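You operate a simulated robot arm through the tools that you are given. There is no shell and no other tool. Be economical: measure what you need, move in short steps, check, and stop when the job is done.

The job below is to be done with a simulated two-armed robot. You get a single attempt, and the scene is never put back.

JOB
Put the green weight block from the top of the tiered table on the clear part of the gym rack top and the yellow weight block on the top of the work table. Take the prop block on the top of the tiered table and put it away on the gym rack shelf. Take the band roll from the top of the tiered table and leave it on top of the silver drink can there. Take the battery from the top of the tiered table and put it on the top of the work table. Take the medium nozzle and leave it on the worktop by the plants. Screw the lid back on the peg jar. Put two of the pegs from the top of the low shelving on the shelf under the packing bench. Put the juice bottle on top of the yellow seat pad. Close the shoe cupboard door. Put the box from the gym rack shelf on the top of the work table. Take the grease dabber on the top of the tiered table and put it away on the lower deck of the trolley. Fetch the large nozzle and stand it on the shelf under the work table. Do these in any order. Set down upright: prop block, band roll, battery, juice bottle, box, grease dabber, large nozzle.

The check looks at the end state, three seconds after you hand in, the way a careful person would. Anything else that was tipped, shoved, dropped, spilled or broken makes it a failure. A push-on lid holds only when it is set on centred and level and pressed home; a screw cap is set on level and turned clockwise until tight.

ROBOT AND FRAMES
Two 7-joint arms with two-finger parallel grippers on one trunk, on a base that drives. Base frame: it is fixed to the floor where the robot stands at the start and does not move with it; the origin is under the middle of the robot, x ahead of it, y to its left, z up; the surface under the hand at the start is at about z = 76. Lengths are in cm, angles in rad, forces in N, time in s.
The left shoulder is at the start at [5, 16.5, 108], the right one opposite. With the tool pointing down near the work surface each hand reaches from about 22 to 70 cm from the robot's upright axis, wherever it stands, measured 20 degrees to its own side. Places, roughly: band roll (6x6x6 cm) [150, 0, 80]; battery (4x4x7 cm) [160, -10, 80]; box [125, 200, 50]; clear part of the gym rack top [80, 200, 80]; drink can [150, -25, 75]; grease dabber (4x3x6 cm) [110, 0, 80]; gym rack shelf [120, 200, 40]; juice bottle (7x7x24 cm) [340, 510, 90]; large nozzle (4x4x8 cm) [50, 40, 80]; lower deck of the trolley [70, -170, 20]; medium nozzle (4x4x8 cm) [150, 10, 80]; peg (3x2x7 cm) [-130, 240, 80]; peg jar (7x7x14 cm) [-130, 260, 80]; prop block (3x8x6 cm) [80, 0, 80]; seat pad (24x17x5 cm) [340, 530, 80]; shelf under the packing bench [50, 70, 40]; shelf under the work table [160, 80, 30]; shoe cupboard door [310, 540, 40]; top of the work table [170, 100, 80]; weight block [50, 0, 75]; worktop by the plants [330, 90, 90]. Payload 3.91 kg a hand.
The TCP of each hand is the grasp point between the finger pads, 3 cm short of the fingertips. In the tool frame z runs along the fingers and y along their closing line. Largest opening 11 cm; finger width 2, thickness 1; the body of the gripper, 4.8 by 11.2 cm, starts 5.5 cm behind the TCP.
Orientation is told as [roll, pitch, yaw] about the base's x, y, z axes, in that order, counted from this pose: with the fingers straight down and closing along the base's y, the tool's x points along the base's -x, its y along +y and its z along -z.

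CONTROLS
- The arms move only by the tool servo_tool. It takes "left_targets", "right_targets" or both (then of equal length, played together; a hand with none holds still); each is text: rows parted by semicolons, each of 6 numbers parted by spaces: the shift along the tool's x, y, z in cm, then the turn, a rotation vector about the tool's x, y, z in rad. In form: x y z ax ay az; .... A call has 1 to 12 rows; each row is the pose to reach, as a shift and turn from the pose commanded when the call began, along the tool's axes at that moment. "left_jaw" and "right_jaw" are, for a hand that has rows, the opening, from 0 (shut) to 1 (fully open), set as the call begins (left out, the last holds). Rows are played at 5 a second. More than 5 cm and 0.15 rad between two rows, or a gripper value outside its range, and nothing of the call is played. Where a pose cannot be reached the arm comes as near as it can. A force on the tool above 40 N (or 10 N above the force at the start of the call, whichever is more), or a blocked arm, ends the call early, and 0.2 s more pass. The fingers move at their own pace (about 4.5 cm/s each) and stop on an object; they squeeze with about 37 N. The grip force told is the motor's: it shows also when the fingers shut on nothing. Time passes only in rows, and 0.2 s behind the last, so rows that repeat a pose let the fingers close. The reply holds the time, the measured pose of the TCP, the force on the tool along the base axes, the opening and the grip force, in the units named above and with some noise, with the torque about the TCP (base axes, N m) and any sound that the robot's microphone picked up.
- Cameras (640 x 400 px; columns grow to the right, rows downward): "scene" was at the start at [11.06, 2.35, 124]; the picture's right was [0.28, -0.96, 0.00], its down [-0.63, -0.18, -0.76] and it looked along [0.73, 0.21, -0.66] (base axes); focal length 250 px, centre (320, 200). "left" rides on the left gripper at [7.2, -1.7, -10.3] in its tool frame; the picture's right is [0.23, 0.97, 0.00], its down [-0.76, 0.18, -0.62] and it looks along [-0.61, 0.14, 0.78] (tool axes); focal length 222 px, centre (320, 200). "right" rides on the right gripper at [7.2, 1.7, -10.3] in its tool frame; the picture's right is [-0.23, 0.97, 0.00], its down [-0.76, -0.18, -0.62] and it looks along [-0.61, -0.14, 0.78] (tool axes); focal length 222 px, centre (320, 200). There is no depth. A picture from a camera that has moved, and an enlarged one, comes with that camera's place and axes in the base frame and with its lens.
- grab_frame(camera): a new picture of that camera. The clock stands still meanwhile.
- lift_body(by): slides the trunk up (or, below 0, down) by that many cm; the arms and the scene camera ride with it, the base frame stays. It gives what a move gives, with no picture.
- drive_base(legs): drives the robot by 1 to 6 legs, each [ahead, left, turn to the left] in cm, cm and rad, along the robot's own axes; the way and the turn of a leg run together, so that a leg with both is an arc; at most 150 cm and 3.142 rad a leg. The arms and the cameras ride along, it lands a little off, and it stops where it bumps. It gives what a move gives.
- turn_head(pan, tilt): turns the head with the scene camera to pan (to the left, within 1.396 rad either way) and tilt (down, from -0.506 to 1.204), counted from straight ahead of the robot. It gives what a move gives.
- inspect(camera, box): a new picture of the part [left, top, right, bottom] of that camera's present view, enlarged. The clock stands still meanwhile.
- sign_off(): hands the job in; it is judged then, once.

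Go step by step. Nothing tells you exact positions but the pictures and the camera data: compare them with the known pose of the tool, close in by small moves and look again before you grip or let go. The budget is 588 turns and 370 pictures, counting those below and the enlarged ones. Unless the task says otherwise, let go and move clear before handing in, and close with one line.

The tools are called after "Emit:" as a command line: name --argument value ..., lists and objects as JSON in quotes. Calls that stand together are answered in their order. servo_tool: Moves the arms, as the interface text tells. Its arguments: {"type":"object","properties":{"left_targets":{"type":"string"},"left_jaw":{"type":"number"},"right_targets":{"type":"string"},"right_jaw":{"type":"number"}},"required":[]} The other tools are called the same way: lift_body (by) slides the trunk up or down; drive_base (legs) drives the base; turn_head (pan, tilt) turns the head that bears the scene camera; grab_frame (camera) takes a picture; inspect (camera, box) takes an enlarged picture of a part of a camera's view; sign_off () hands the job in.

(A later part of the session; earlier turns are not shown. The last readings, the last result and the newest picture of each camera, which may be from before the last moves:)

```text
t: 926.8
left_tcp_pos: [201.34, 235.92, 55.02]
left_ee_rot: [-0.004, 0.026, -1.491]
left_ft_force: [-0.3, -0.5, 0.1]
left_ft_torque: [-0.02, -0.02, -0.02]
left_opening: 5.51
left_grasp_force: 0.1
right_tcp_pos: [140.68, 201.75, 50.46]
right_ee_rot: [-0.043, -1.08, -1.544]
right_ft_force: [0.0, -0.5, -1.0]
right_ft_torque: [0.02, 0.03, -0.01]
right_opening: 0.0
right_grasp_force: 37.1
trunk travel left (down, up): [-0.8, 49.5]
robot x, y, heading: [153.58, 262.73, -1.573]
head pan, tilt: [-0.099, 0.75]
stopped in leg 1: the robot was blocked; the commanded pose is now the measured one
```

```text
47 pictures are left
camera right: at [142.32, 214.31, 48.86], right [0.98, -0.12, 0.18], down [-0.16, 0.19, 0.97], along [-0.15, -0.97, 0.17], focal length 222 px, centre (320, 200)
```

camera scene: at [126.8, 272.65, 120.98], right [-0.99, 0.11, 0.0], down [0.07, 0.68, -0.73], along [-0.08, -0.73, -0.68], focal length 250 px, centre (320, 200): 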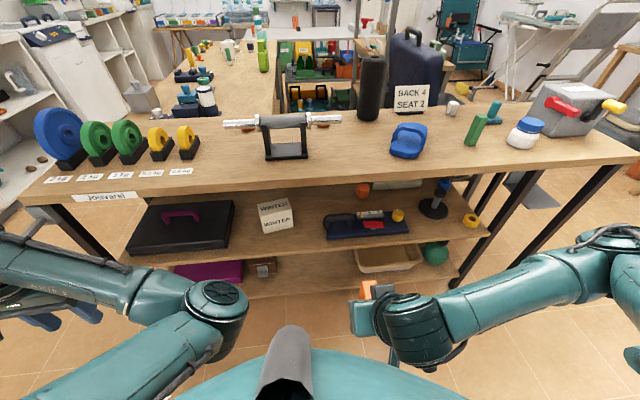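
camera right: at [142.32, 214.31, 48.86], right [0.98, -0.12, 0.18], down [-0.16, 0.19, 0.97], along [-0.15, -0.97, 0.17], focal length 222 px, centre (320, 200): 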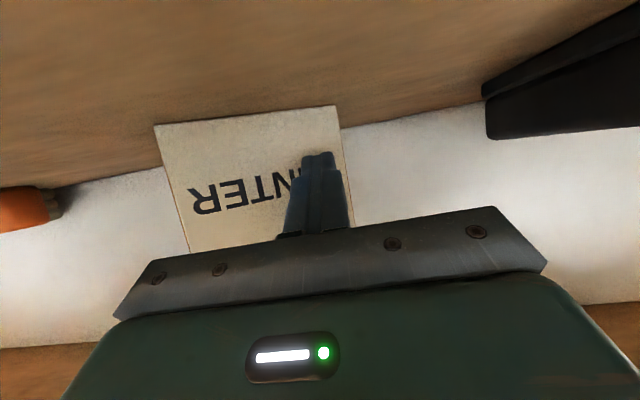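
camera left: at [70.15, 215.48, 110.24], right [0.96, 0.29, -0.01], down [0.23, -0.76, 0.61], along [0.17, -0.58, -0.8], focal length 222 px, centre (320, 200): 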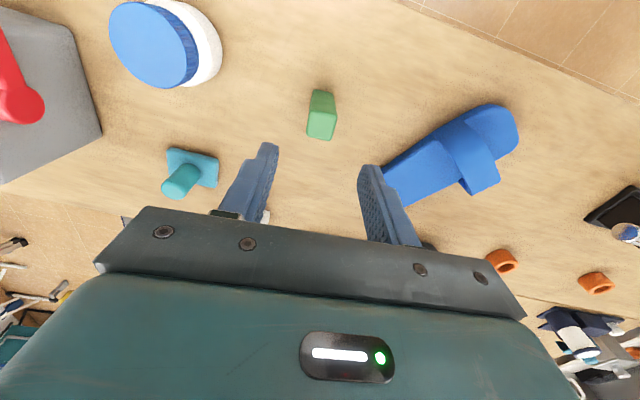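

Pushing further is blocked by my base. New plan: a sideways-rolled grip (fingers pointing −x, closing along y) fits under the rack top. First back out, raise, and reorient the hand in the open.

Emit:
drive_base --legs '[[-34, 0, 0]]'

Emit:
lift_body --by 26

Emit:
servo_tool --right_targets "0 0 -2 0 0.14 0; 0 0 -4 0 0.28 0; 0 0 -6 0 0.42 0; 0 0 -8 0 0.56 0; 0 0 -8 0 0.7 0; 0 0 -8 0 0.84 0; 0 0 -8 0 0.98 0; 0 0 -8 0 1.08 0"

Emit:
drive_base --legs '[[0, 4, 0], [0, 0, 0.8]]'

```text
t: 929.1
left_tcp_pos: [201.44, 269.48, 54.92]
left_ee_rot: [-0.005, 0.03, -1.493]
left_ft_force: [0.1, -0.2, -0.8]
left_ft_torque: [-0.01, -0.01, -0.01]
left_opening: 5.49
left_grasp_force: 0.1
right_tcp_pos: [140.55, 235.45, 50.25]
right_ee_rot: [-0.04, -1.078, -1.55]
right_ft_force: [-0.2, 0.3, 0.0]
right_ft_torque: [0.03, 0.03, 0.04]
right_opening: 0.0
right_grasp_force: 37.1
trunk travel left (down, up): [-0.8, 49.5]
robot x, y, heading: [153.7, 296.4, -1.584]
head pan, tilt: [-0.099, 0.75]
```

```text
t: 931.7
left_tcp_pos: [201.54, 269.36, 80.97]
left_ee_rot: [-0.002, 0.03, -1.492]
left_ft_force: [0.6, -0.1, 0.4]
left_ft_torque: [0.02, -0.01, 0.01]
left_opening: 5.53
left_grasp_force: 0.0
right_tcp_pos: [140.53, 235.35, 76.23]
right_ee_rot: [-0.04, -1.077, -1.549]
right_ft_force: [-0.3, 0.1, 0.4]
right_ft_torque: [0.01, -0.02, 0.02]
right_opening: 0.01
right_grasp_force: 37.2
trunk travel left (down, up): [-26.8, 23.5]
robot x, y, heading: [153.88, 296.37, -1.58]
head pan, tilt: [-0.099, 0.75]
```

```text
t: 933.5
left_tcp_pos: [201.43, 269.42, 81.0]
left_ee_rot: [-0.003, 0.03, -1.495]
left_ft_force: [0.2, -0.4, -0.1]
left_ft_torque: [0.01, 0.01, 0.0]
left_opening: 5.51
left_grasp_force: 0.1
right_tcp_pos: [140.86, 242.43, 79.99]
right_ee_rot: [-0.019, 0.005, -1.586]
right_ft_force: [-0.3, 0.4, 0.6]
right_ft_torque: [-0.01, 0.01, 0.01]
right_opening: 0.0
right_grasp_force: 36.8
trunk travel left (down, up): [-26.8, 23.5]
robot x, y, heading: [153.79, 296.05, -1.582]
head pan, tilt: [-0.099, 0.75]
```

```text
t: 936.7
left_tcp_pos: [210.39, 311.75, 80.99]
left_ee_rot: [-0.004, 0.03, -0.693]
left_ft_force: [-0.4, 0.5, 0.2]
left_ft_torque: [0.01, 0.01, -0.01]
left_opening: 5.52
left_grasp_force: 0.1
right_tcp_pos: [187.46, 249.44, 80.05]
right_ee_rot: [-0.019, 0.002, -0.787]
right_ft_force: [0.0, -0.2, -0.4]
right_ft_torque: [0.02, 0.0, 0.0]
right_opening: 0.0
right_grasp_force: 36.6
trunk travel left (down, up): [-26.8, 23.5]
robot x, y, heading: [157.94, 296.29, -0.785]
head pan, tilt: [-0.099, 0.75]
```

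Now yaw the wrist clockwise to face −x, then tilt it sideways.

Emit:
servo_tool --right_targets "0 0 0 0 0 0.15; 0 0 0 0 0 0.3; 0 0 0 0 0 0.45; 0 0 0 0 0 0.6; 0 0 0 0 0 0.75; 0 0 0 0 0 0.9; 0 0 0 0 0 1.05; 0 0 0 0 0 1.2; 0 0 0 0 0 1.35; 0 0 0 0 0 1.5; 0 0 0 0 0 1.65; 0 0 0 0 0 1.8" --right_jaw 1

Emit:
servo_tool --right_targets "0 0 0 0 0 0.14; 0 0 0 0 0 0.28; 0 0 0 0 0 0.42; 0 0 0 0 0 0.555; 0 0 0 0 0 0.555"

Emit:
servo_tool --right_targets "0 0 0 0 -0.15 0; 0 0 0 0 -0.3 0; 0 0 0 0 -0.45 0; 0 0 0 0 -0.6 0; 0 0 0 0 -0.75 0; 0 0 0 0 -0.9 0; 0 0 0 0 -1.05 0; 0 0 0 0 -1.05 0"

```text
t: 939.3
left_tcp_pos: [210.4, 311.72, 80.81]
left_ee_rot: [-0.001, 0.028, -0.694]
left_ft_force: [0.3, 0.1, 0.1]
left_ft_torque: [0.02, 0.02, 0.0]
left_opening: 5.51
left_grasp_force: 0.0
right_tcp_pos: [187.27, 249.52, 80.0]
right_ee_rot: [0.004, -0.019, -2.593]
right_ft_force: [0.5, 0.1, -0.1]
right_ft_torque: [-0.01, 0.03, -0.03]
right_opening: 10.99
right_grasp_force: 0.1
trunk travel left (down, up): [-26.8, 23.5]
robot x, y, heading: [157.65, 296.32, -0.783]
head pan, tilt: [-0.099, 0.75]
```

```text
t: 940.5
left_tcp_pos: [210.31, 311.68, 80.88]
left_ee_rot: [-0.003, 0.031, -0.694]
left_ft_force: [0.2, -0.6, -0.4]
left_ft_torque: [0.02, 0.02, 0.0]
left_opening: 5.52
left_grasp_force: 0.1
right_tcp_pos: [187.45, 249.43, 79.99]
right_ee_rot: [0.012, -0.016, 3.139]
right_ft_force: [-0.1, -0.6, -0.3]
right_ft_torque: [0.0, 0.0, 0.01]
right_opening: 11.01
right_grasp_force: 0.0
trunk travel left (down, up): [-26.8, 23.5]
robot x, y, heading: [157.52, 296.39, -0.782]
head pan, tilt: [-0.099, 0.75]
```

```text
t: 942.3
left_tcp_pos: [210.35, 311.8, 80.91]
left_ee_rot: [-0.003, 0.029, -0.695]
left_ft_force: [0.4, 0.0, 0.1]
left_ft_torque: [-0.01, -0.02, 0.0]
left_opening: 5.49
left_grasp_force: 0.1
right_tcp_pos: [184.37, 253.25, 79.37]
right_ee_rot: [0.013, -0.893, -3.136]
right_ft_force: [0.2, -0.3, 0.9]
right_ft_torque: [0.0, -0.02, 0.03]
right_opening: 11.04
right_grasp_force: 0.1
right hand out of reach, approached as far as the arm can: row 5, 6, 7, 8
trunk travel left (down, up): [-26.8, 23.5]
robot x, y, heading: [157.84, 296.3, -0.783]
head pan, tilt: [-0.099, 0.75]
```

Partly limited here; I back away and swing the hand to my right side, where this orientation suits the arm.

Emit:
drive_base --legs '[[-11, 11, 0]]'

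Emit:
servo_tool --right_targets "-2.5 2.1 3.1 0 0 0; -5 4.2 6.2 0 0 0; -7.6 6.3 9.4 0 0 0; -10.1 8.4 12.6 0 0 0; -12.6 10.5 15.7 0 0 0; -15.2 12.6 18.9 0 0 0; -17.7 14.7 22 0 0 0; -20.2 16.8 25.2 0 0 0; -22.8 19 28.3 0 -0.04 0; -25.3 21 31.5 0 -0.08 0; -27.9 23.2 34.7 0 -0.12 0; -30.4 25.4 37.8 0 -0.157 0"

Emit:
grab_frame --camera "right"

```text
t: 943.9
left_tcp_pos: [210.27, 327.2, 80.85]
left_ee_rot: [-0.002, 0.031, -0.694]
left_ft_force: [0.7, -0.6, 0.7]
left_ft_torque: [0.01, -0.02, -0.01]
left_opening: 5.49
left_grasp_force: 0.1
right_tcp_pos: [184.35, 268.74, 79.41]
right_ee_rot: [0.013, -0.894, -3.136]
right_ft_force: [-0.1, -0.2, 0.3]
right_ft_torque: [0.01, 0.04, 0.01]
right_opening: 10.99
right_grasp_force: 0.1
trunk travel left (down, up): [-26.8, 23.5]
robot x, y, heading: [157.83, 311.92, -0.784]
head pan, tilt: [-0.099, 0.75]
```

```text
t: 946.5
left_tcp_pos: [210.29, 327.14, 80.77]
left_ee_rot: [-0.003, 0.031, -0.692]
left_ft_force: [0.2, -0.4, 0.5]
left_ft_torque: [-0.03, -0.01, 0.0]
left_opening: 5.49
left_grasp_force: 0.1
right_tcp_pos: [136.34, 242.4, 79.69]
right_ee_rot: [0.015, -1.051, -3.137]
right_ft_force: [0.1, 0.4, 0.5]
right_ft_torque: [0.01, 0.01, 0.03]
right_opening: 11.0
right_grasp_force: 0.2
trunk travel left (down, up): [-26.8, 23.5]
robot x, y, heading: [157.9, 311.68, -0.782]
head pan, tilt: [-0.099, 0.75]
```

```text
46 pictures are left
camera right: at [148.87, 240.95, 78.5], right [-0.1, -0.97, 0.2], down [0.16, 0.19, 0.97], along [-0.98, 0.13, 0.14], focal length 222 px, centre (320, 200)
```

right: 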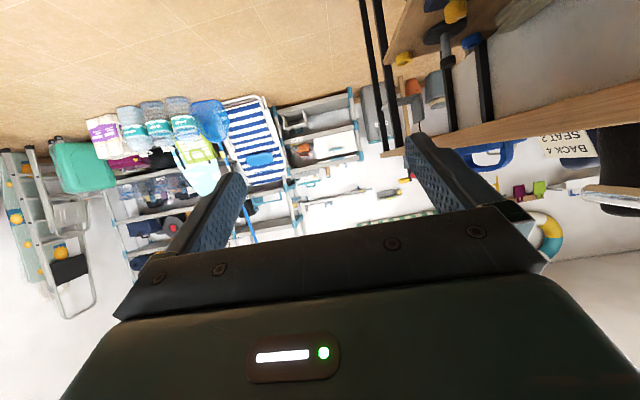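

The sideways grip pose is reached cleanly. Lower the trunk to insertion height and look.

Emit:
lift_body --by -21.8

Emit:
drive_base --legs '[[14, -14, 0]]'

Emit:
turn_head --pan -0.75 --tilt 0.75

Emit:
grab_frame --camera "scene"

```text
t: 948.8
left_tcp_pos: [210.29, 327.13, 59.09]
left_ee_rot: [-0.003, 0.029, -0.692]
left_ft_force: [0.0, -0.4, 0.3]
left_ft_torque: [0.0, 0.01, 0.01]
left_opening: 5.51
left_grasp_force: 0.2
right_tcp_pos: [136.49, 242.43, 57.87]
right_ee_rot: [0.018, -1.049, -3.14]
right_ft_force: [-0.5, 0.2, -0.5]
right_ft_torque: [0.0, 0.0, 0.01]
right_opening: 11.0
right_grasp_force: 0.0
trunk travel left (down, up): [-5.0, 45.3]
robot x, y, heading: [157.36, 311.77, -0.781]
head pan, tilt: [-0.099, 0.75]
```

```text
t: 950.7
left_tcp_pos: [210.07, 307.45, 59.16]
left_ee_rot: [-0.003, 0.029, -0.695]
left_ft_force: [-1.2, 0.6, 0.1]
left_ft_torque: [0.03, 0.02, 0.01]
left_opening: 5.51
left_grasp_force: 0.0
right_tcp_pos: [136.25, 222.96, 57.76]
right_ee_rot: [0.017, -1.048, 3.142]
right_ft_force: [-0.2, -0.7, 0.7]
right_ft_torque: [0.03, 0.0, 0.0]
right_opening: 10.99
right_grasp_force: 0.0
trunk travel left (down, up): [-5.0, 45.3]
robot x, y, heading: [157.54, 292.28, -0.781]
head pan, tilt: [-0.099, 0.75]
```

```text
t: 951.7
left_tcp_pos: [210.01, 307.53, 59.06]
left_ee_rot: [-0.005, 0.031, -0.695]
left_ft_force: [0.2, 0.0, 0.4]
left_ft_torque: [0.04, -0.01, 0.01]
left_opening: 5.49
left_grasp_force: 0.0
right_tcp_pos: [136.05, 222.89, 57.84]
right_ee_rot: [0.017, -1.047, -3.142]
right_ft_force: [-0.1, 0.0, 0.5]
right_ft_torque: [0.01, 0.0, -0.01]
right_opening: 10.98
right_grasp_force: 0.2
trunk travel left (down, up): [-5.0, 45.3]
robot x, y, heading: [156.99, 292.24, -0.784]
head pan, tilt: [-0.75, 0.75]
```

```text
45 pictures are left
camera scene: at [159.84, 281.85, 98.72], right [-1.0, -0.04, 0.0], down [-0.03, 0.68, -0.73], along [0.03, -0.73, -0.68], focal length 250 px, centre (320, 200)
```

scene: 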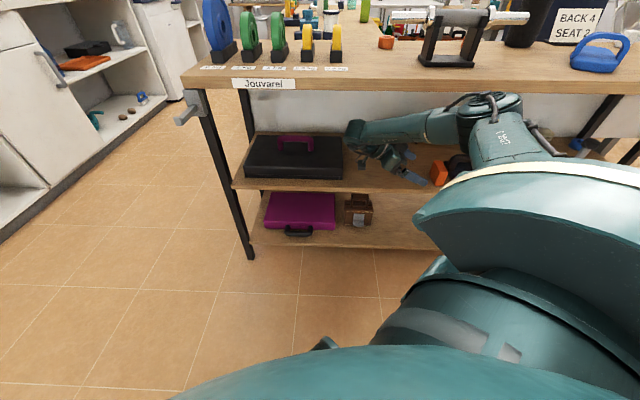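

The hand fits between the case and the prop under the rack top. Continue inserting.

Emit:
drive_base --legs '[[10, -10, 0]]'

Emit:
grab_frame --camera "right"

```text
t: 953.3
left_tcp_pos: [210.41, 294.2, 59.11]
left_ee_rot: [-0.004, 0.028, -0.697]
left_ft_force: [0.3, 0.0, 0.2]
left_ft_torque: [-0.01, 0.05, 0.02]
left_opening: 5.49
left_grasp_force: 0.2
right_tcp_pos: [135.88, 210.91, 56.61]
right_ee_rot: [-0.068, -1.088, -3.037]
right_ft_force: [0.3, -0.2, 0.0]
right_ft_torque: [-0.03, 0.0, 0.03]
right_opening: 11.01
right_grasp_force: 0.1
trunk travel left (down, up): [-5.0, 45.3]
robot x, y, heading: [157.49, 279.12, -0.789]
head pan, tilt: [-0.75, 0.75]
stopped in leg 1: the robot was blocked; the commanded pose is now the measured one
```

```text
44 pictures are left
camera right: at [148.28, 209.84, 54.91], right [-0.06, -0.98, 0.17], down [0.19, 0.16, 0.97], along [-0.98, 0.09, 0.18], focal length 222 px, centre (320, 200)
```

right: 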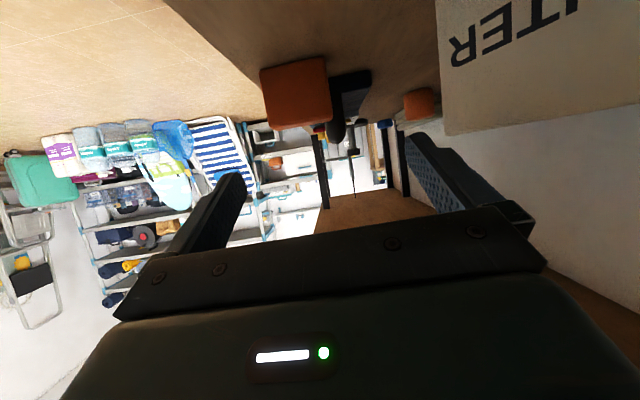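

Emit:
inspect --camera "scene" --box '[300, 40, 640, 260]'

```text
1.82 times, centred on (470, 150) of scene
camera zoom: at [160.07, 268.71, 98.8], right [-1.0, -0.03, 0.0], down [-0.02, 0.68, -0.73], along [0.02, -0.73, -0.68], focal length 455 px, centre (47, 291)
```

zoom: 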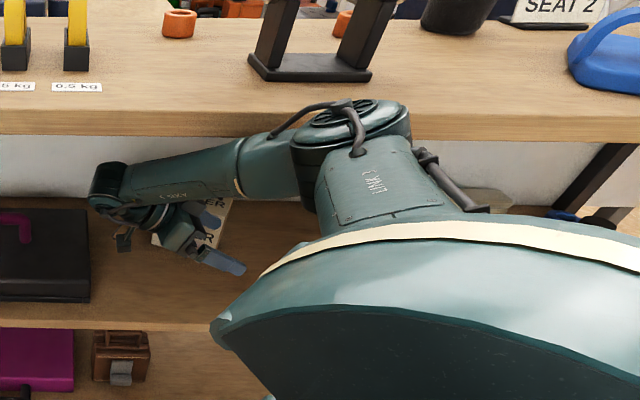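

My elbow catches the rack's front edge this way. I back out and go back to pushing the box around (forward-tilted hand), but with the body turned so the right shoulder leads, which gives the extra depth.

Emit:
drive_base --legs '[[-23, 23, 0]]'

Emit:
lift_body --by 22

Emit:
servo_tool --right_targets "0 0 -1 0 0.14 0; 0 0 -2 0 0.28 0; 0 0 -3 0 0.42 0; 0 0 -4 0 0.56 0; 0 0 -4 0 0.7 0; 0 0 -4 0 0.84 0; 0 0 -4 0 0.98 0; 0 0 -4 0 1.08 0"

Emit:
servo_tool --right_targets "0 0 0 0 0 -0.14; 0 0 0 0 0 -0.28; 0 0 0 0 0 -0.42; 0 0 0 0 0 -0.56; 0 0 0 0 0 -0.7; 0 0 0 0 0 -0.84; 0 0 0 0 0 -0.98; 0 0 0 0 0 -1.12; 0 0 0 0 0 -1.26; 0 0 0 0 0 -1.4; 0 0 0 0 0 -1.54; 0 0 0 0 0 -1.66" --right_jaw 0

```text
t: 955.9
left_tcp_pos: [210.67, 325.95, 58.99]
left_ee_rot: [-0.004, 0.03, -0.706]
left_ft_force: [1.1, -0.1, -0.7]
left_ft_torque: [0.05, 0.01, -0.01]
left_opening: 5.5
left_grasp_force: 0.1
right_tcp_pos: [135.52, 243.3, 56.55]
right_ee_rot: [-0.067, -1.089, -3.046]
right_ft_force: [-0.6, 0.5, 0.0]
right_ft_torque: [0.02, 0.0, 0.0]
right_opening: 10.99
right_grasp_force: 0.1
trunk travel left (down, up): [-5.0, 45.3]
robot x, y, heading: [157.9, 311.31, -0.795]
head pan, tilt: [-0.75, 0.75]
```

```text
t: 958.2
left_tcp_pos: [210.81, 325.9, 81.14]
left_ee_rot: [-0.003, 0.03, -0.706]
left_ft_force: [0.3, 0.7, -0.2]
left_ft_torque: [0.03, -0.01, 0.02]
left_opening: 5.52
left_grasp_force: 0.1
right_tcp_pos: [135.61, 243.25, 78.55]
right_ee_rot: [-0.065, -1.087, -3.045]
right_ft_force: [0.7, -0.4, -0.4]
right_ft_torque: [0.0, 0.0, 0.01]
right_opening: 11.01
right_grasp_force: 0.0
trunk travel left (down, up): [-27.0, 23.3]
robot x, y, heading: [157.91, 311.45, -0.795]
head pan, tilt: [-0.75, 0.75]
```

```text
t: 960.0
left_tcp_pos: [210.86, 326.02, 81.08]
left_ee_rot: [-0.003, 0.029, -0.705]
left_ft_force: [-0.6, 0.1, 0.9]
left_ft_torque: [-0.02, 0.02, -0.02]
left_opening: 5.5
left_grasp_force: 0.1
right_tcp_pos: [139.12, 243.23, 80.45]
right_ee_rot: [-0.031, -0.008, -3.104]
right_ft_force: [0.6, 0.1, 0.5]
right_ft_torque: [0.0, 0.0, 0.0]
right_opening: 10.97
right_grasp_force: 0.0
trunk travel left (down, up): [-27.0, 23.3]
robot x, y, heading: [157.79, 311.32, -0.795]
head pan, tilt: [-0.75, 0.75]
```

```text
t: 962.6
left_tcp_pos: [210.67, 325.88, 81.02]
left_ee_rot: [-0.004, 0.029, -0.707]
left_ft_force: [0.2, 0.5, 0.7]
left_ft_torque: [0.02, -0.01, -0.01]
left_opening: 5.53
left_grasp_force: 0.1
right_tcp_pos: [139.22, 243.34, 80.51]
right_ee_rot: [-0.004, 0.031, -1.441]
right_ft_force: [0.3, 0.1, -0.3]
right_ft_torque: [-0.01, -0.01, 0.0]
right_opening: 0.01
right_grasp_force: 37.1
trunk travel left (down, up): [-27.0, 23.3]
robot x, y, heading: [158.4, 311.5, -0.796]
head pan, tilt: [-0.75, 0.75]
```

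Emit:
servo_tool --right_targets "0 0 0 0 0 0.12; 0 0 0 0 -0.14 0.12; 0 0 0 0 -0.28 0.12; 0 0 0 0 -0.42 0.12; 0 0 0 0 -0.56 0.12; 0 0 0 0 -0.7 0.12; 0 0 0 0 -0.84 0.12; 0 0 0 0 -0.98 0.12; 0 0 0 0 -1.1 0.12; 0 0 0 0 -1.1 0.12"

Emit:
lift_body --by -26.5

Emit:
grab_frame --camera "right"

```text
t: 964.8
left_tcp_pos: [210.81, 325.93, 81.06]
left_ee_rot: [-0.004, 0.028, -0.709]
left_ft_force: [0.2, -0.2, 0.4]
left_ft_torque: [0.0, -0.06, 0.03]
left_opening: 5.49
left_grasp_force: 0.1
right_tcp_pos: [137.86, 243.12, 81.17]
right_ee_rot: [0.048, -0.908, -1.603]
right_ft_force: [-0.2, 0.0, 0.7]
right_ft_torque: [0.02, -0.01, -0.02]
right_opening: 0.0
right_grasp_force: 37.2
right hand out of reach, approached as far as the arm can: row 8, 9, 10
trunk travel left (down, up): [-27.0, 23.3]
robot x, y, heading: [158.41, 310.99, -0.795]
head pan, tilt: [-0.75, 0.75]
```

```text
t: 967.5
left_tcp_pos: [210.94, 325.9, 54.46]
left_ee_rot: [-0.004, 0.03, -0.708]
left_ft_force: [0.9, 0.1, 0.0]
left_ft_torque: [-0.03, -0.01, 0.0]
left_opening: 5.49
left_grasp_force: 0.0
right_tcp_pos: [137.81, 243.01, 54.64]
right_ee_rot: [0.047, -0.909, -1.602]
right_ft_force: [0.9, -0.3, -0.4]
right_ft_torque: [0.01, 0.01, 0.01]
right_opening: 0.0
right_grasp_force: 36.5
trunk travel left (down, up): [-0.5, 49.8]
robot x, y, heading: [158.2, 311.5, -0.795]
head pan, tilt: [-0.75, 0.75]
```

```text
42 pictures are left
camera right: at [139.39, 255.76, 55.3], right [0.97, -0.13, 0.21], down [-0.21, 0.02, 0.98], along [-0.14, -0.99, 0.0], focal length 222 px, centre (320, 200)
```

right: 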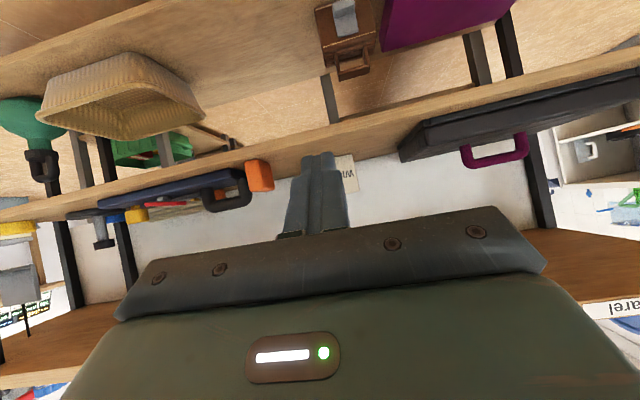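

Tilt is limited in that pose. I use an intermediate body heading (≈−1.07), which keeps the arm in its comfortable range while still gaining ~7 cm depth.

Emit:
lift_body --by 24

Emit:
drive_base --legs '[[-6, 6, 0], [0, 0, -0.28]]'

Emit:
servo_tool --right_targets "0 4 0 0 0 0; 0 8 0 0 0 0; 0 12 0 0 0 0; 0 16 0 0 0 0; 0 20 0 0 0 0; 0 24 0 0 0 0; 0 26 0 0 0 0"

```text
t: 970.0
left_tcp_pos: [210.73, 325.95, 78.55]
left_ee_rot: [-0.003, 0.028, -0.706]
left_ft_force: [-1.4, 0.0, 0.6]
left_ft_torque: [-0.01, -0.01, 0.0]
left_opening: 5.52
left_grasp_force: 0.1
right_tcp_pos: [137.95, 243.09, 78.65]
right_ee_rot: [0.048, -0.91, -1.601]
right_ft_force: [-0.2, -0.4, 0.4]
right_ft_torque: [0.02, 0.03, 0.03]
right_opening: 0.0
right_grasp_force: 36.7
trunk travel left (down, up): [-24.5, 25.8]
robot x, y, heading: [158.25, 311.34, -0.795]
head pan, tilt: [-0.75, 0.75]
```

```text
t: 972.2
left_tcp_pos: [212.84, 319.43, 78.74]
left_ee_rot: [-0.003, 0.03, -0.988]
left_ft_force: [0.0, 0.3, -0.4]
left_ft_torque: [-0.01, 0.0, 0.02]
left_opening: 5.52
left_grasp_force: 0.0
right_tcp_pos: [120.06, 259.85, 78.73]
right_ee_rot: [0.049, -0.909, -1.881]
right_ft_force: [-0.5, 0.4, -0.2]
right_ft_torque: [-0.01, 0.0, 0.01]
right_opening: 0.0
right_grasp_force: 37.0
trunk travel left (down, up): [-24.5, 25.8]
robot x, y, heading: [158.17, 320.16, -1.072]
head pan, tilt: [-0.75, 0.75]
```

```text
t: 973.8
left_tcp_pos: [212.92, 319.45, 78.66]
left_ee_rot: [-0.003, 0.03, -0.988]
left_ft_force: [0.1, -0.1, 0.1]
left_ft_torque: [-0.01, 0.01, -0.03]
left_opening: 5.54
left_grasp_force: 0.1
right_tcp_pos: [144.93, 252.69, 79.47]
right_ee_rot: [0.047, -0.91, -1.881]
right_ft_force: [0.3, 0.9, -0.5]
right_ft_torque: [-0.01, 0.0, 0.02]
right_opening: 0.01
right_grasp_force: 37.3
trunk travel left (down, up): [-24.5, 25.8]
robot x, y, heading: [157.75, 320.06, -1.08]
head pan, tilt: [-0.75, 0.75]
```

Emit:
servo_tool --right_targets "0 0 0 -0.08 0 -0.063; 0 0 0 -0.163 0 -0.127; 0 0 0 -0.245 0 -0.19; 0 0 0 -0.245 0 -0.19"

Emit:
servo_tool --right_targets "0 0 0 0 -0.1 0; 0 0 0 0 -0.2 0; 0 0 0 0 -0.2 0"

Emit:
lift_body --by -24

```text
t: 974.8
left_tcp_pos: [212.75, 319.43, 78.55]
left_ee_rot: [-0.004, 0.03, -0.988]
left_ft_force: [0.3, 0.2, -0.6]
left_ft_torque: [0.0, -0.01, 0.03]
left_opening: 5.49
left_grasp_force: 0.1
right_tcp_pos: [144.94, 252.77, 79.41]
right_ee_rot: [0.046, -0.922, -1.569]
right_ft_force: [0.1, -0.1, 0.0]
right_ft_torque: [-0.01, 0.01, 0.0]
right_opening: 0.02
right_grasp_force: 37.2
trunk travel left (down, up): [-24.5, 25.8]
robot x, y, heading: [157.91, 319.84, -1.076]
head pan, tilt: [-0.75, 0.75]
```

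```text
t: 975.6
left_tcp_pos: [212.93, 319.45, 78.62]
left_ee_rot: [-0.004, 0.03, -0.987]
left_ft_force: [0.1, 1.0, -0.2]
left_ft_torque: [0.03, -0.03, -0.04]
left_opening: 5.5
left_grasp_force: 0.0
right_tcp_pos: [144.93, 252.82, 79.4]
right_ee_rot: [0.05, -0.967, -1.576]
right_ft_force: [-0.7, 0.1, 0.1]
right_ft_torque: [0.01, 0.03, 0.01]
right_opening: 0.0
right_grasp_force: 36.5
right hand out of reach, approached as far as the arm can: row 1, 2, 3
trunk travel left (down, up): [-24.5, 25.8]
robot x, y, heading: [158.23, 319.99, -1.075]
head pan, tilt: [-0.75, 0.75]
```

```text
t: 978.1
left_tcp_pos: [212.84, 319.47, 54.62]
left_ee_rot: [-0.003, 0.03, -0.988]
left_ft_force: [-0.2, -0.1, 0.0]
left_ft_torque: [0.01, 0.01, 0.02]
left_opening: 5.49
left_grasp_force: 0.1
right_tcp_pos: [144.91, 252.75, 55.44]
right_ee_rot: [0.051, -0.968, -1.577]
right_ft_force: [0.1, -0.4, -0.6]
right_ft_torque: [0.02, -0.02, 0.0]
right_opening: 0.0
right_grasp_force: 37.5
trunk travel left (down, up): [-0.5, 49.8]
robot x, y, heading: [158.3, 319.93, -1.072]
head pan, tilt: [-0.75, 0.75]
```

Emit:
servo_tool --right_targets "0.8 0 0.6 0 0 0; 1.6 0 1.1 0 0 0; 2.5 0 1.7 0 0 0"

Emit:
drive_base --legs '[[41, -27, 0]]'

Emit:
grab_frame --camera "right"

```text
t: 978.9
left_tcp_pos: [212.97, 319.38, 54.61]
left_ee_rot: [-0.003, 0.03, -0.988]
left_ft_force: [0.2, -0.3, 0.1]
left_ft_torque: [0.03, 0.02, -0.01]
left_opening: 5.51
left_grasp_force: 0.1
right_tcp_pos: [145.47, 252.89, 53.99]
right_ee_rot: [0.052, -0.969, -1.567]
right_ft_force: [0.6, 0.0, 0.4]
right_ft_torque: [-0.01, 0.01, 0.01]
right_opening: 0.0
right_grasp_force: 37.3
right hand out of reach, approached as far as the arm can: row 2, 3
trunk travel left (down, up): [-0.5, 49.8]
robot x, y, heading: [158.11, 319.83, -1.076]
head pan, tilt: [-0.75, 0.75]
```

```text
t: 981.9
left_tcp_pos: [208.89, 269.59, 54.57]
left_ee_rot: [-0.001, 0.029, -0.984]
left_ft_force: [0.6, 0.1, -0.7]
left_ft_torque: [0.02, -0.01, 0.03]
left_opening: 5.52
left_grasp_force: 0.1
right_tcp_pos: [141.71, 202.87, 54.16]
right_ee_rot: [0.052, -0.97, -1.565]
right_ft_force: [1.2, 0.2, 0.5]
right_ft_torque: [0.04, 0.01, 0.01]
right_opening: 0.0
right_grasp_force: 37.1
trunk travel left (down, up): [-0.5, 49.8]
robot x, y, heading: [153.99, 270.0, -1.076]
head pan, tilt: [-0.75, 0.75]
```

```text
41 pictures are left
camera right: at [142.69, 215.6, 53.99], right [0.97, -0.08, 0.22], down [-0.21, 0.07, 0.97], along [-0.1, -0.99, 0.05], focal length 222 px, centre (320, 200)
```

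right: 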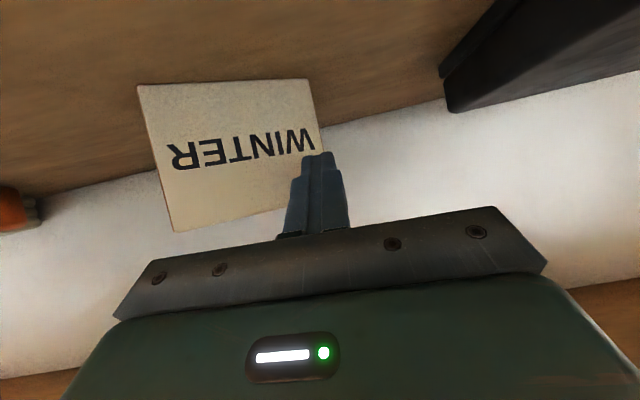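

Finger is against the right end again. Push 6 cm deeper.

Emit:
drive_base --legs '[[6, -3.3, 0]]'

Emit:
grab_frame --camera "right"

```text
t: 982.9
left_tcp_pos: [208.87, 262.65, 54.65]
left_ee_rot: [-0.004, 0.03, -0.986]
left_ft_force: [-0.4, -0.4, 0.1]
left_ft_torque: [-0.05, -0.04, -0.01]
left_opening: 5.5
left_grasp_force: 0.2
right_tcp_pos: [141.56, 196.09, 54.18]
right_ee_rot: [0.052, -0.969, -1.566]
right_ft_force: [-1.0, -0.2, -0.2]
right_ft_torque: [-0.04, 0.0, 0.01]
right_opening: 0.01
right_grasp_force: 36.9
trunk travel left (down, up): [-0.5, 49.8]
robot x, y, heading: [154.33, 262.68, -1.072]
head pan, tilt: [-0.75, 0.75]
```

```text
40 pictures are left
camera right: at [142.64, 208.71, 54.0], right [0.97, -0.08, 0.22], down [-0.21, 0.07, 0.97], along [-0.09, -0.99, 0.05], focal length 222 px, centre (320, 200)
```

right: 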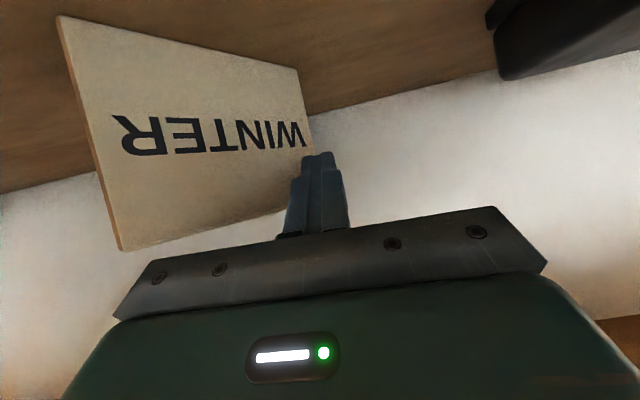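

Now rotated ~46°. Extend the arm a further 5 cm to keep turning it.

Emit:
servo_tool --right_targets "-1 0 1.4 0 0 0; -2 0 2.8 0 0 0; -3 0 4.2 0 0 0; -3.6 0 5.2 0 0 0"

Emit:
grab_frame --camera "right"

```text
t: 983.9
left_tcp_pos: [208.94, 262.67, 54.58]
left_ee_rot: [-0.002, 0.03, -0.984]
left_ft_force: [-0.1, 0.0, 0.0]
left_ft_torque: [-0.01, -0.05, 0.01]
left_opening: 5.51
left_grasp_force: 0.1
right_tcp_pos: [142.21, 189.67, 54.15]
right_ee_rot: [0.052, -0.968, -1.564]
right_ft_force: [-0.5, -0.4, -0.3]
right_ft_torque: [-0.02, 0.01, -0.02]
right_opening: 0.0
right_grasp_force: 37.0
trunk travel left (down, up): [-0.5, 49.8]
robot x, y, heading: [154.25, 262.85, -1.068]
head pan, tilt: [-0.75, 0.75]
```

```text
39 pictures are left
camera right: at [143.18, 202.41, 54.11], right [0.97, -0.08, 0.22], down [-0.21, 0.07, 0.97], along [-0.1, -0.99, 0.05], focal length 222 px, centre (320, 200)
```

right: 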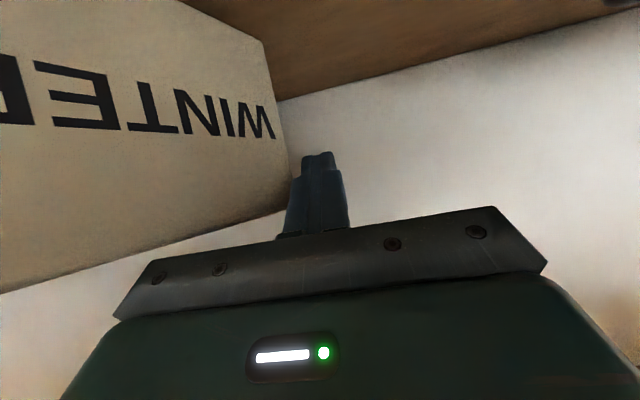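

The box has turned ~59°. Now I retract, open, yaw the hand to line up with the box's long axis, and come in straddling its near end.

Emit:
servo_tool --right_targets "2.5 0 -3.6 0 0 0; 5 0 -7.2 0 0 0; 7.5 0 -10.8 0 0 0; 9.4 0 -13.6 0 0 0; 9.4 -4 -13.6 0 0 0; 9.4 -8 -13.6 0 0 0; 9.4 -12 -13.6 0 0 0; 9.4 -13.5 -13.6 0 0 0" --right_jaw 1

Emit:
servo_tool --right_targets "0 0 0 -0.11 0 -0.075; 0 0 0 -0.22 0 -0.15; 0 0 0 -0.33 0 -0.225; 0 0 0 -0.437 0 -0.3; 0 0 0 -0.437 0 -0.3"

Emit:
grab_frame --camera "right"

```text
t: 985.7
left_tcp_pos: [208.79, 262.68, 54.58]
left_ee_rot: [-0.004, 0.031, -0.984]
left_ft_force: [0.2, -0.2, 0.3]
left_ft_torque: [0.0, 0.03, 0.0]
left_opening: 5.5
left_grasp_force: 0.0
right_tcp_pos: [127.73, 205.59, 53.67]
right_ee_rot: [0.053, -0.97, -1.563]
right_ft_force: [0.2, 0.1, -0.2]
right_ft_torque: [-0.02, 0.01, 0.0]
right_opening: 10.97
right_grasp_force: 0.1
right hand out of reach, approached as far as the arm can: row 2, 3, 4, 5, 6, 7
trunk travel left (down, up): [-0.5, 49.8]
robot x, y, heading: [154.18, 263.1, -1.074]
head pan, tilt: [-0.75, 0.75]
```

```text
t: 986.9
left_tcp_pos: [208.93, 262.55, 54.64]
left_ee_rot: [-0.002, 0.031, -0.986]
left_ft_force: [0.1, 0.0, 0.6]
left_ft_torque: [0.01, 0.02, 0.01]
left_opening: 5.49
left_grasp_force: 0.1
right_tcp_pos: [127.61, 205.33, 53.72]
right_ee_rot: [0.048, -0.986, -1.026]
right_ft_force: [0.2, 0.1, -0.6]
right_ft_torque: [-0.02, 0.0, 0.01]
right_opening: 11.02
right_grasp_force: 0.1
trunk travel left (down, up): [-0.5, 49.8]
robot x, y, heading: [153.98, 263.56, -1.073]
head pan, tilt: [-0.75, 0.75]
```

```text
38 pictures are left
camera right: at [122.04, 216.99, 53.29], right [0.88, 0.43, 0.21], down [-0.22, -0.03, 0.97], along [0.42, -0.9, 0.07], focal length 222 px, centre (320, 200)
```

right: 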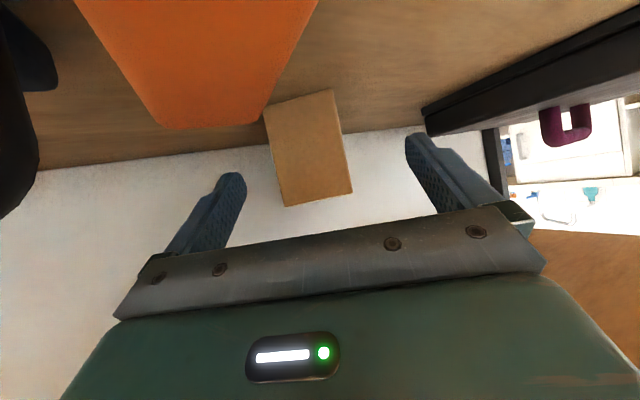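

The box's narrow end (6.5 cm) is right between the open fingers. Shift 1 cm and advance ~9.5 cm along its axis.

Emit:
servo_tool --right_targets "-1.3 -0.6 2 0 0 0; -2.6 -1.1 4 0 0 0; -3.9 -1.1 6 0 0 0; -5.2 -1.1 7.9 0 0 0; -5.2 -1.1 7.9 0 0 0"

Emit:
grab_frame --camera "right"

```text
t: 988.1
left_tcp_pos: [208.87, 262.62, 54.6]
left_ee_rot: [-0.004, 0.03, -0.984]
left_ft_force: [-0.2, 0.1, -0.1]
left_ft_torque: [-0.02, 0.01, 0.01]
left_opening: 5.5
left_grasp_force: 0.0
right_tcp_pos: [131.73, 196.93, 53.75]
right_ee_rot: [0.045, -0.985, -1.031]
right_ft_force: [1.0, 0.1, 0.3]
right_ft_torque: [-0.02, 0.01, -0.01]
right_opening: 11.01
right_grasp_force: 0.1
trunk travel left (down, up): [-0.5, 49.8]
robot x, y, heading: [154.16, 263.27, -1.076]
head pan, tilt: [-0.75, 0.75]
```

```text
37 pictures are left
camera right: at [126.18, 208.54, 53.42], right [0.88, 0.42, 0.21], down [-0.22, -0.03, 0.97], along [0.42, -0.9, 0.07], focal length 222 px, centre (320, 200)
```

right: 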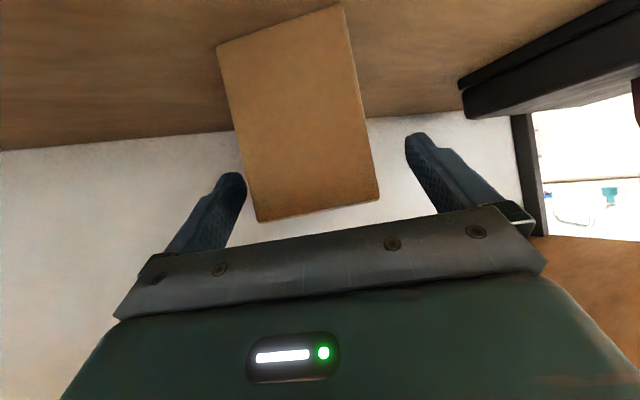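

Emit:
servo_tool --right_targets "-0.3 -0.5 0.5 0 0 0; -0.6 -1 0.9 0 0 0; -0.6 -1 0.9 0 0 0"

Emit:
servo_tool --right_targets "0 0 0 0 0 0; 0 0 0 0 0 0; 0 0 0 0 0 0; 0 0 0 0 0 0; 0 0 0 0 0 0" --right_jaw 0

Emit:
grab_frame --camera "right"

```text
t: 988.9
left_tcp_pos: [208.9, 262.69, 54.67]
left_ee_rot: [-0.003, 0.025, -0.988]
left_ft_force: [-0.4, 0.8, -0.2]
left_ft_torque: [-0.04, 0.02, -0.04]
left_opening: 5.51
left_grasp_force: 0.1
right_tcp_pos: [131.41, 195.99, 53.38]
right_ee_rot: [0.054, -0.983, -1.04]
right_ft_force: [0.0, -0.4, 0.6]
right_ft_torque: [-0.03, -0.05, 0.0]
right_opening: 11.04
right_grasp_force: 0.0
trunk travel left (down, up): [-0.5, 49.8]
robot x, y, heading: [154.03, 262.99, -1.075]
head pan, tilt: [-0.75, 0.75]
```

```text
t: 990.1
left_tcp_pos: [208.84, 262.73, 54.73]
left_ee_rot: [-0.005, 0.024, -0.986]
left_ft_force: [0.6, -0.3, 0.2]
left_ft_torque: [0.02, 0.0, 0.01]
left_opening: 5.5
left_grasp_force: 0.1
right_tcp_pos: [131.46, 195.96, 53.51]
right_ee_rot: [0.06, -0.986, -1.047]
right_ft_force: [0.8, 0.0, 1.2]
right_ft_torque: [0.06, 0.13, -0.03]
right_opening: 7.04
right_grasp_force: 37.2
trunk travel left (down, up): [-0.5, 49.8]
robot x, y, heading: [153.69, 263.19, -1.075]
head pan, tilt: [-0.75, 0.75]
```

```text
36 pictures are left
camera right: at [125.98, 207.56, 53.2], right [0.88, 0.42, 0.22], down [-0.23, -0.03, 0.97], along [0.42, -0.91, 0.07], focal length 222 px, centre (320, 200)
```

right: 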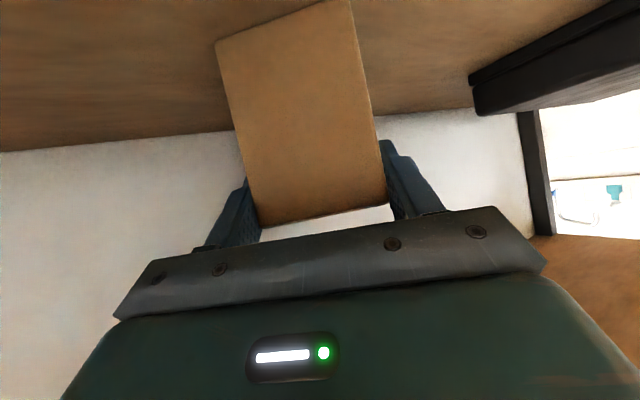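

The box is gripped (7.0 cm). Lift it slightly with the trunk and pull straight out.

Emit:
lift_body --by 1.8

Emit:
drive_base --legs '[[-12.3, 6.7, 0]]'

Emit:
grab_frame --camera "right"

```text
t: 990.7
left_tcp_pos: [208.9, 262.84, 56.56]
left_ee_rot: [0.001, 0.026, -0.983]
left_ft_force: [-0.9, -0.3, 0.1]
left_ft_torque: [-0.03, 0.0, 0.01]
left_opening: 5.49
left_grasp_force: 0.1
right_tcp_pos: [132.11, 196.65, 53.51]
right_ee_rot: [0.132, -0.977, -1.107]
right_ft_force: [-5.1, -9.9, 22.7]
right_ft_torque: [-1.73, 0.87, -0.04]
right_opening: 7.1
right_grasp_force: 36.9
trunk travel left (down, up): [-2.3, 48.0]
robot x, y, heading: [154.11, 262.95, -1.075]
head pan, tilt: [-0.75, 0.75]
```

```text
t: 992.0
left_tcp_pos: [209.16, 275.8, 56.33]
left_ee_rot: [-0.004, 0.029, -0.989]
left_ft_force: [-0.1, 0.6, -0.2]
left_ft_torque: [0.05, 0.01, 0.01]
left_opening: 5.5
left_grasp_force: 0.1
right_tcp_pos: [131.5, 209.02, 55.28]
right_ee_rot: [0.045, -0.984, -1.034]
right_ft_force: [0.0, 0.1, -3.8]
right_ft_torque: [0.1, 0.06, -0.02]
right_opening: 7.05
right_grasp_force: 37.0
trunk travel left (down, up): [-2.3, 48.0]
robot x, y, heading: [154.18, 276.4, -1.078]
head pan, tilt: [-0.75, 0.75]
```

```text
35 pictures are left
camera right: at [126.03, 220.56, 55.06], right [0.88, 0.42, 0.21], down [-0.22, -0.03, 0.97], along [0.42, -0.91, 0.07], focal length 222 px, centre (320, 200)
```

right: 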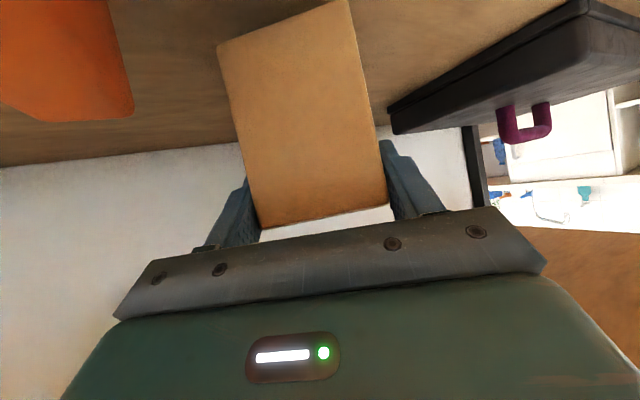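

The box is out of its spot and held (≈0.38 kg). Pull clear of the rack, raise, and turn to face −x for the trip to the work table.

Emit:
drive_base --legs '[[-27, 14.5, 0]]'

Emit:
lift_body --by 40

Emit:
drive_base --legs '[[0, 0, -1.03], [0, 0, -1.03]]'

Emit:
turn_head --pan 0.6 --tilt 0.5

Emit:
grab_frame --camera "right"

```text
t: 994.1
left_tcp_pos: [209.52, 306.11, 56.39]
left_ee_rot: [-0.003, 0.031, -0.994]
left_ft_force: [1.1, 0.3, 0.7]
left_ft_torque: [-0.03, 0.0, 0.01]
left_opening: 5.51
left_grasp_force: 0.0
right_tcp_pos: [131.64, 239.54, 55.38]
right_ee_rot: [0.045, -0.985, -1.041]
right_ft_force: [0.9, -0.3, -3.1]
right_ft_torque: [0.1, 0.06, 0.01]
right_opening: 7.04
right_grasp_force: 36.6
trunk travel left (down, up): [-2.3, 48.0]
robot x, y, heading: [155.13, 306.91, -1.082]
head pan, tilt: [-0.75, 0.75]
```

```text
t: 997.9
left_tcp_pos: [209.58, 305.92, 96.43]
left_ee_rot: [-0.002, 0.03, -0.994]
left_ft_force: [-0.1, -0.1, 0.1]
left_ft_torque: [0.01, 0.0, -0.02]
left_opening: 5.48
left_grasp_force: 0.1
right_tcp_pos: [131.77, 239.56, 95.45]
right_ee_rot: [0.047, -0.985, -1.039]
right_ft_force: [-0.5, 0.1, -3.7]
right_ft_torque: [0.1, 0.07, 0.04]
right_opening: 7.02
right_grasp_force: 36.9
trunk travel left (down, up): [-42.3, 8.0]
robot x, y, heading: [154.85, 306.46, -1.081]
head pan, tilt: [-0.75, 0.75]
```

```text
t: 1003.5
left_tcp_pos: [128.08, 258.93, 96.38]
left_ee_rot: [-0.004, 0.029, -3.058]
left_ft_force: [-0.6, 1.4, 0.3]
left_ft_torque: [0.02, -0.02, -0.04]
left_opening: 5.49
left_grasp_force: 0.1
right_tcp_pos: [106.37, 358.93, 95.36]
right_ee_rot: [0.046, -0.984, -3.102]
right_ft_force: [0.2, 0.3, -3.3]
right_ft_torque: [0.02, -0.11, 0.0]
right_opening: 7.03
right_grasp_force: 37.6
trunk travel left (down, up): [-42.3, 8.0]
robot x, y, heading: [154.71, 306.65, 3.135]
head pan, tilt: [-0.75, 0.75]
```

```text
t: 1005.0
left_tcp_pos: [128.11, 259.06, 96.37]
left_ee_rot: [-0.004, 0.03, -3.057]
left_ft_force: [-0.2, -0.5, 0.4]
left_ft_torque: [0.01, -0.01, -0.01]
left_opening: 5.49
left_grasp_force: 0.0
right_tcp_pos: [106.38, 359.01, 95.39]
right_ee_rot: [0.046, -0.984, -3.1]
right_ft_force: [-0.3, 0.5, -2.8]
right_ft_torque: [0.02, -0.11, -0.03]
right_opening: 6.99
right_grasp_force: 36.5
trunk travel left (down, up): [-42.3, 8.0]
robot x, y, heading: [154.96, 307.03, 3.143]
head pan, tilt: [0.6, 0.499]
```

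```text
34 pictures are left
camera right: at [119.01, 358.3, 95.05], right [-0.05, -0.98, 0.21], down [0.08, 0.21, 0.97], along [-1.0, 0.07, 0.07], focal length 222 px, centre (320, 200)
```

right: 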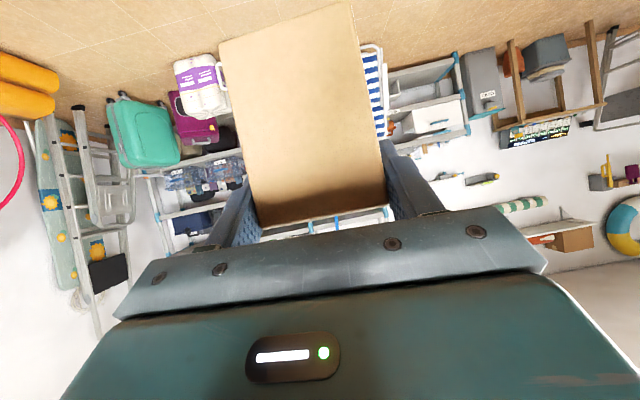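

Box held well. Drive east and then south along the counter aisle to the work table.

Emit:
drive_base --legs '[[-99, 0, 0], [0, 126, 0], [0, 126, 0]]'

Emit:
turn_head --pan -0.4 --tilt 0.7

Emit:
grab_frame --camera "scene"

```text
t: 1032.2
left_tcp_pos: [235.06, 4.45, 96.29]
left_ee_rot: [-0.004, 0.03, -3.025]
left_ft_force: [0.5, 0.2, 0.3]
left_ft_torque: [0.01, -0.04, -0.05]
left_opening: 5.49
left_grasp_force: 0.0
right_tcp_pos: [210.01, 103.6, 95.32]
right_ee_rot: [0.046, -0.985, -3.069]
right_ft_force: [0.2, 0.1, -2.3]
right_ft_torque: [0.04, -0.1, 0.01]
right_opening: 6.98
right_grasp_force: 36.8
trunk travel left (down, up): [-42.3, 8.0]
robot x, y, heading: [260.01, 53.1, -3.112]
head pan, tilt: [0.6, 0.499]
```

```text
t: 1033.4
left_tcp_pos: [235.06, 4.44, 96.33]
left_ee_rot: [-0.005, 0.031, -3.022]
left_ft_force: [0.5, 1.0, 0.5]
left_ft_torque: [-0.02, -0.02, 0.0]
left_opening: 5.53
left_grasp_force: 0.2
right_tcp_pos: [210.05, 103.7, 95.28]
right_ee_rot: [0.046, -0.983, -3.069]
right_ft_force: [-0.8, 0.2, -3.0]
right_ft_torque: [0.0, -0.15, -0.01]
right_opening: 6.98
right_grasp_force: 37.3
trunk travel left (down, up): [-42.3, 8.0]
robot x, y, heading: [260.18, 52.95, -3.114]
head pan, tilt: [-0.4, 0.7]
```

```text
33 pictures are left
camera scene: at [249.26, 56.19, 136.45], right [0.36, 0.93, 0.0], down [0.6, -0.23, -0.76], along [-0.71, 0.28, -0.64], focal length 250 px, centre (320, 200)
```

scene: 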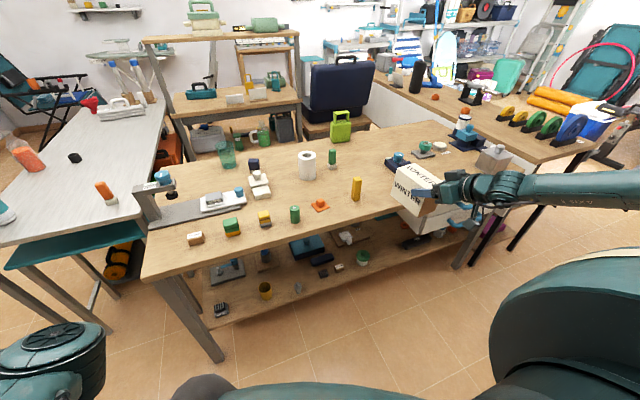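

Work table spot: between the yellow block (y≈95.6) and the stapler (y≥117): centre y≈105. Drive forward and lower.

Emit:
drive_base --legs '[[20.5, -0.5, -0.03]]'

Emit:
lift_body --by -9

Emit:
grab_frame --camera "right"

Emit:
grab_frame --camera "scene"

```text
t: 1035.0
left_tcp_pos: [213.57, 5.53, 96.35]
left_ee_rot: [-0.004, 0.03, -3.057]
left_ft_force: [-0.4, -0.4, -0.1]
left_ft_torque: [-0.01, 0.02, 0.04]
left_opening: 5.51
left_grasp_force: 0.0
right_tcp_pos: [191.87, 105.54, 95.28]
right_ee_rot: [0.044, -0.982, -3.102]
right_ft_force: [-0.9, 0.7, -3.0]
right_ft_torque: [-0.01, -0.15, -0.02]
right_opening: 6.97
right_grasp_force: 36.8
trunk travel left (down, up): [-42.3, 8.0]
robot x, y, heading: [240.32, 53.49, 3.137]
head pan, tilt: [-0.4, 0.7]
```

```text
t: 1036.3
left_tcp_pos: [213.69, 5.54, 87.45]
left_ee_rot: [-0.005, 0.03, -3.056]
left_ft_force: [0.1, 0.1, -0.2]
left_ft_torque: [0.01, 0.02, -0.03]
left_opening: 5.52
left_grasp_force: 0.0
right_tcp_pos: [191.9, 105.51, 86.3]
right_ee_rot: [0.045, -0.983, -3.102]
right_ft_force: [0.5, -0.3, -2.9]
right_ft_torque: [0.02, -0.17, 0.0]
right_opening: 6.97
right_grasp_force: 36.7
trunk travel left (down, up): [-33.3, 17.0]
robot x, y, heading: [240.08, 53.63, 3.139]
head pan, tilt: [-0.4, 0.7]
```

```text
32 pictures are left
camera right: at [204.46, 104.82, 86.05], right [-0.05, -0.98, 0.21], down [0.08, 0.21, 0.97], along [-1.0, 0.07, 0.07], focal length 222 px, centre (320, 200)
```

right: 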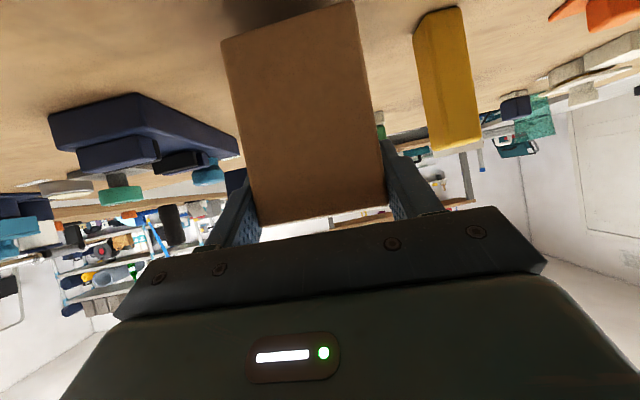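

```text
31 pictures are left
camera scene: at [229.54, 56.76, 127.45], right [0.39, 0.92, 0.0], down [0.59, -0.25, -0.76], along [-0.7, 0.3, -0.64], focal length 250 px, centre (320, 200)
```

scene: 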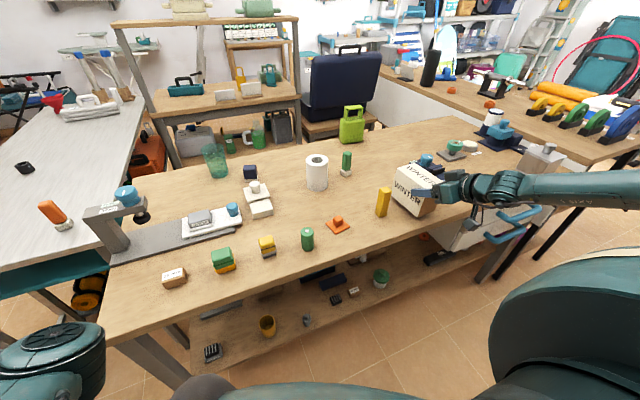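

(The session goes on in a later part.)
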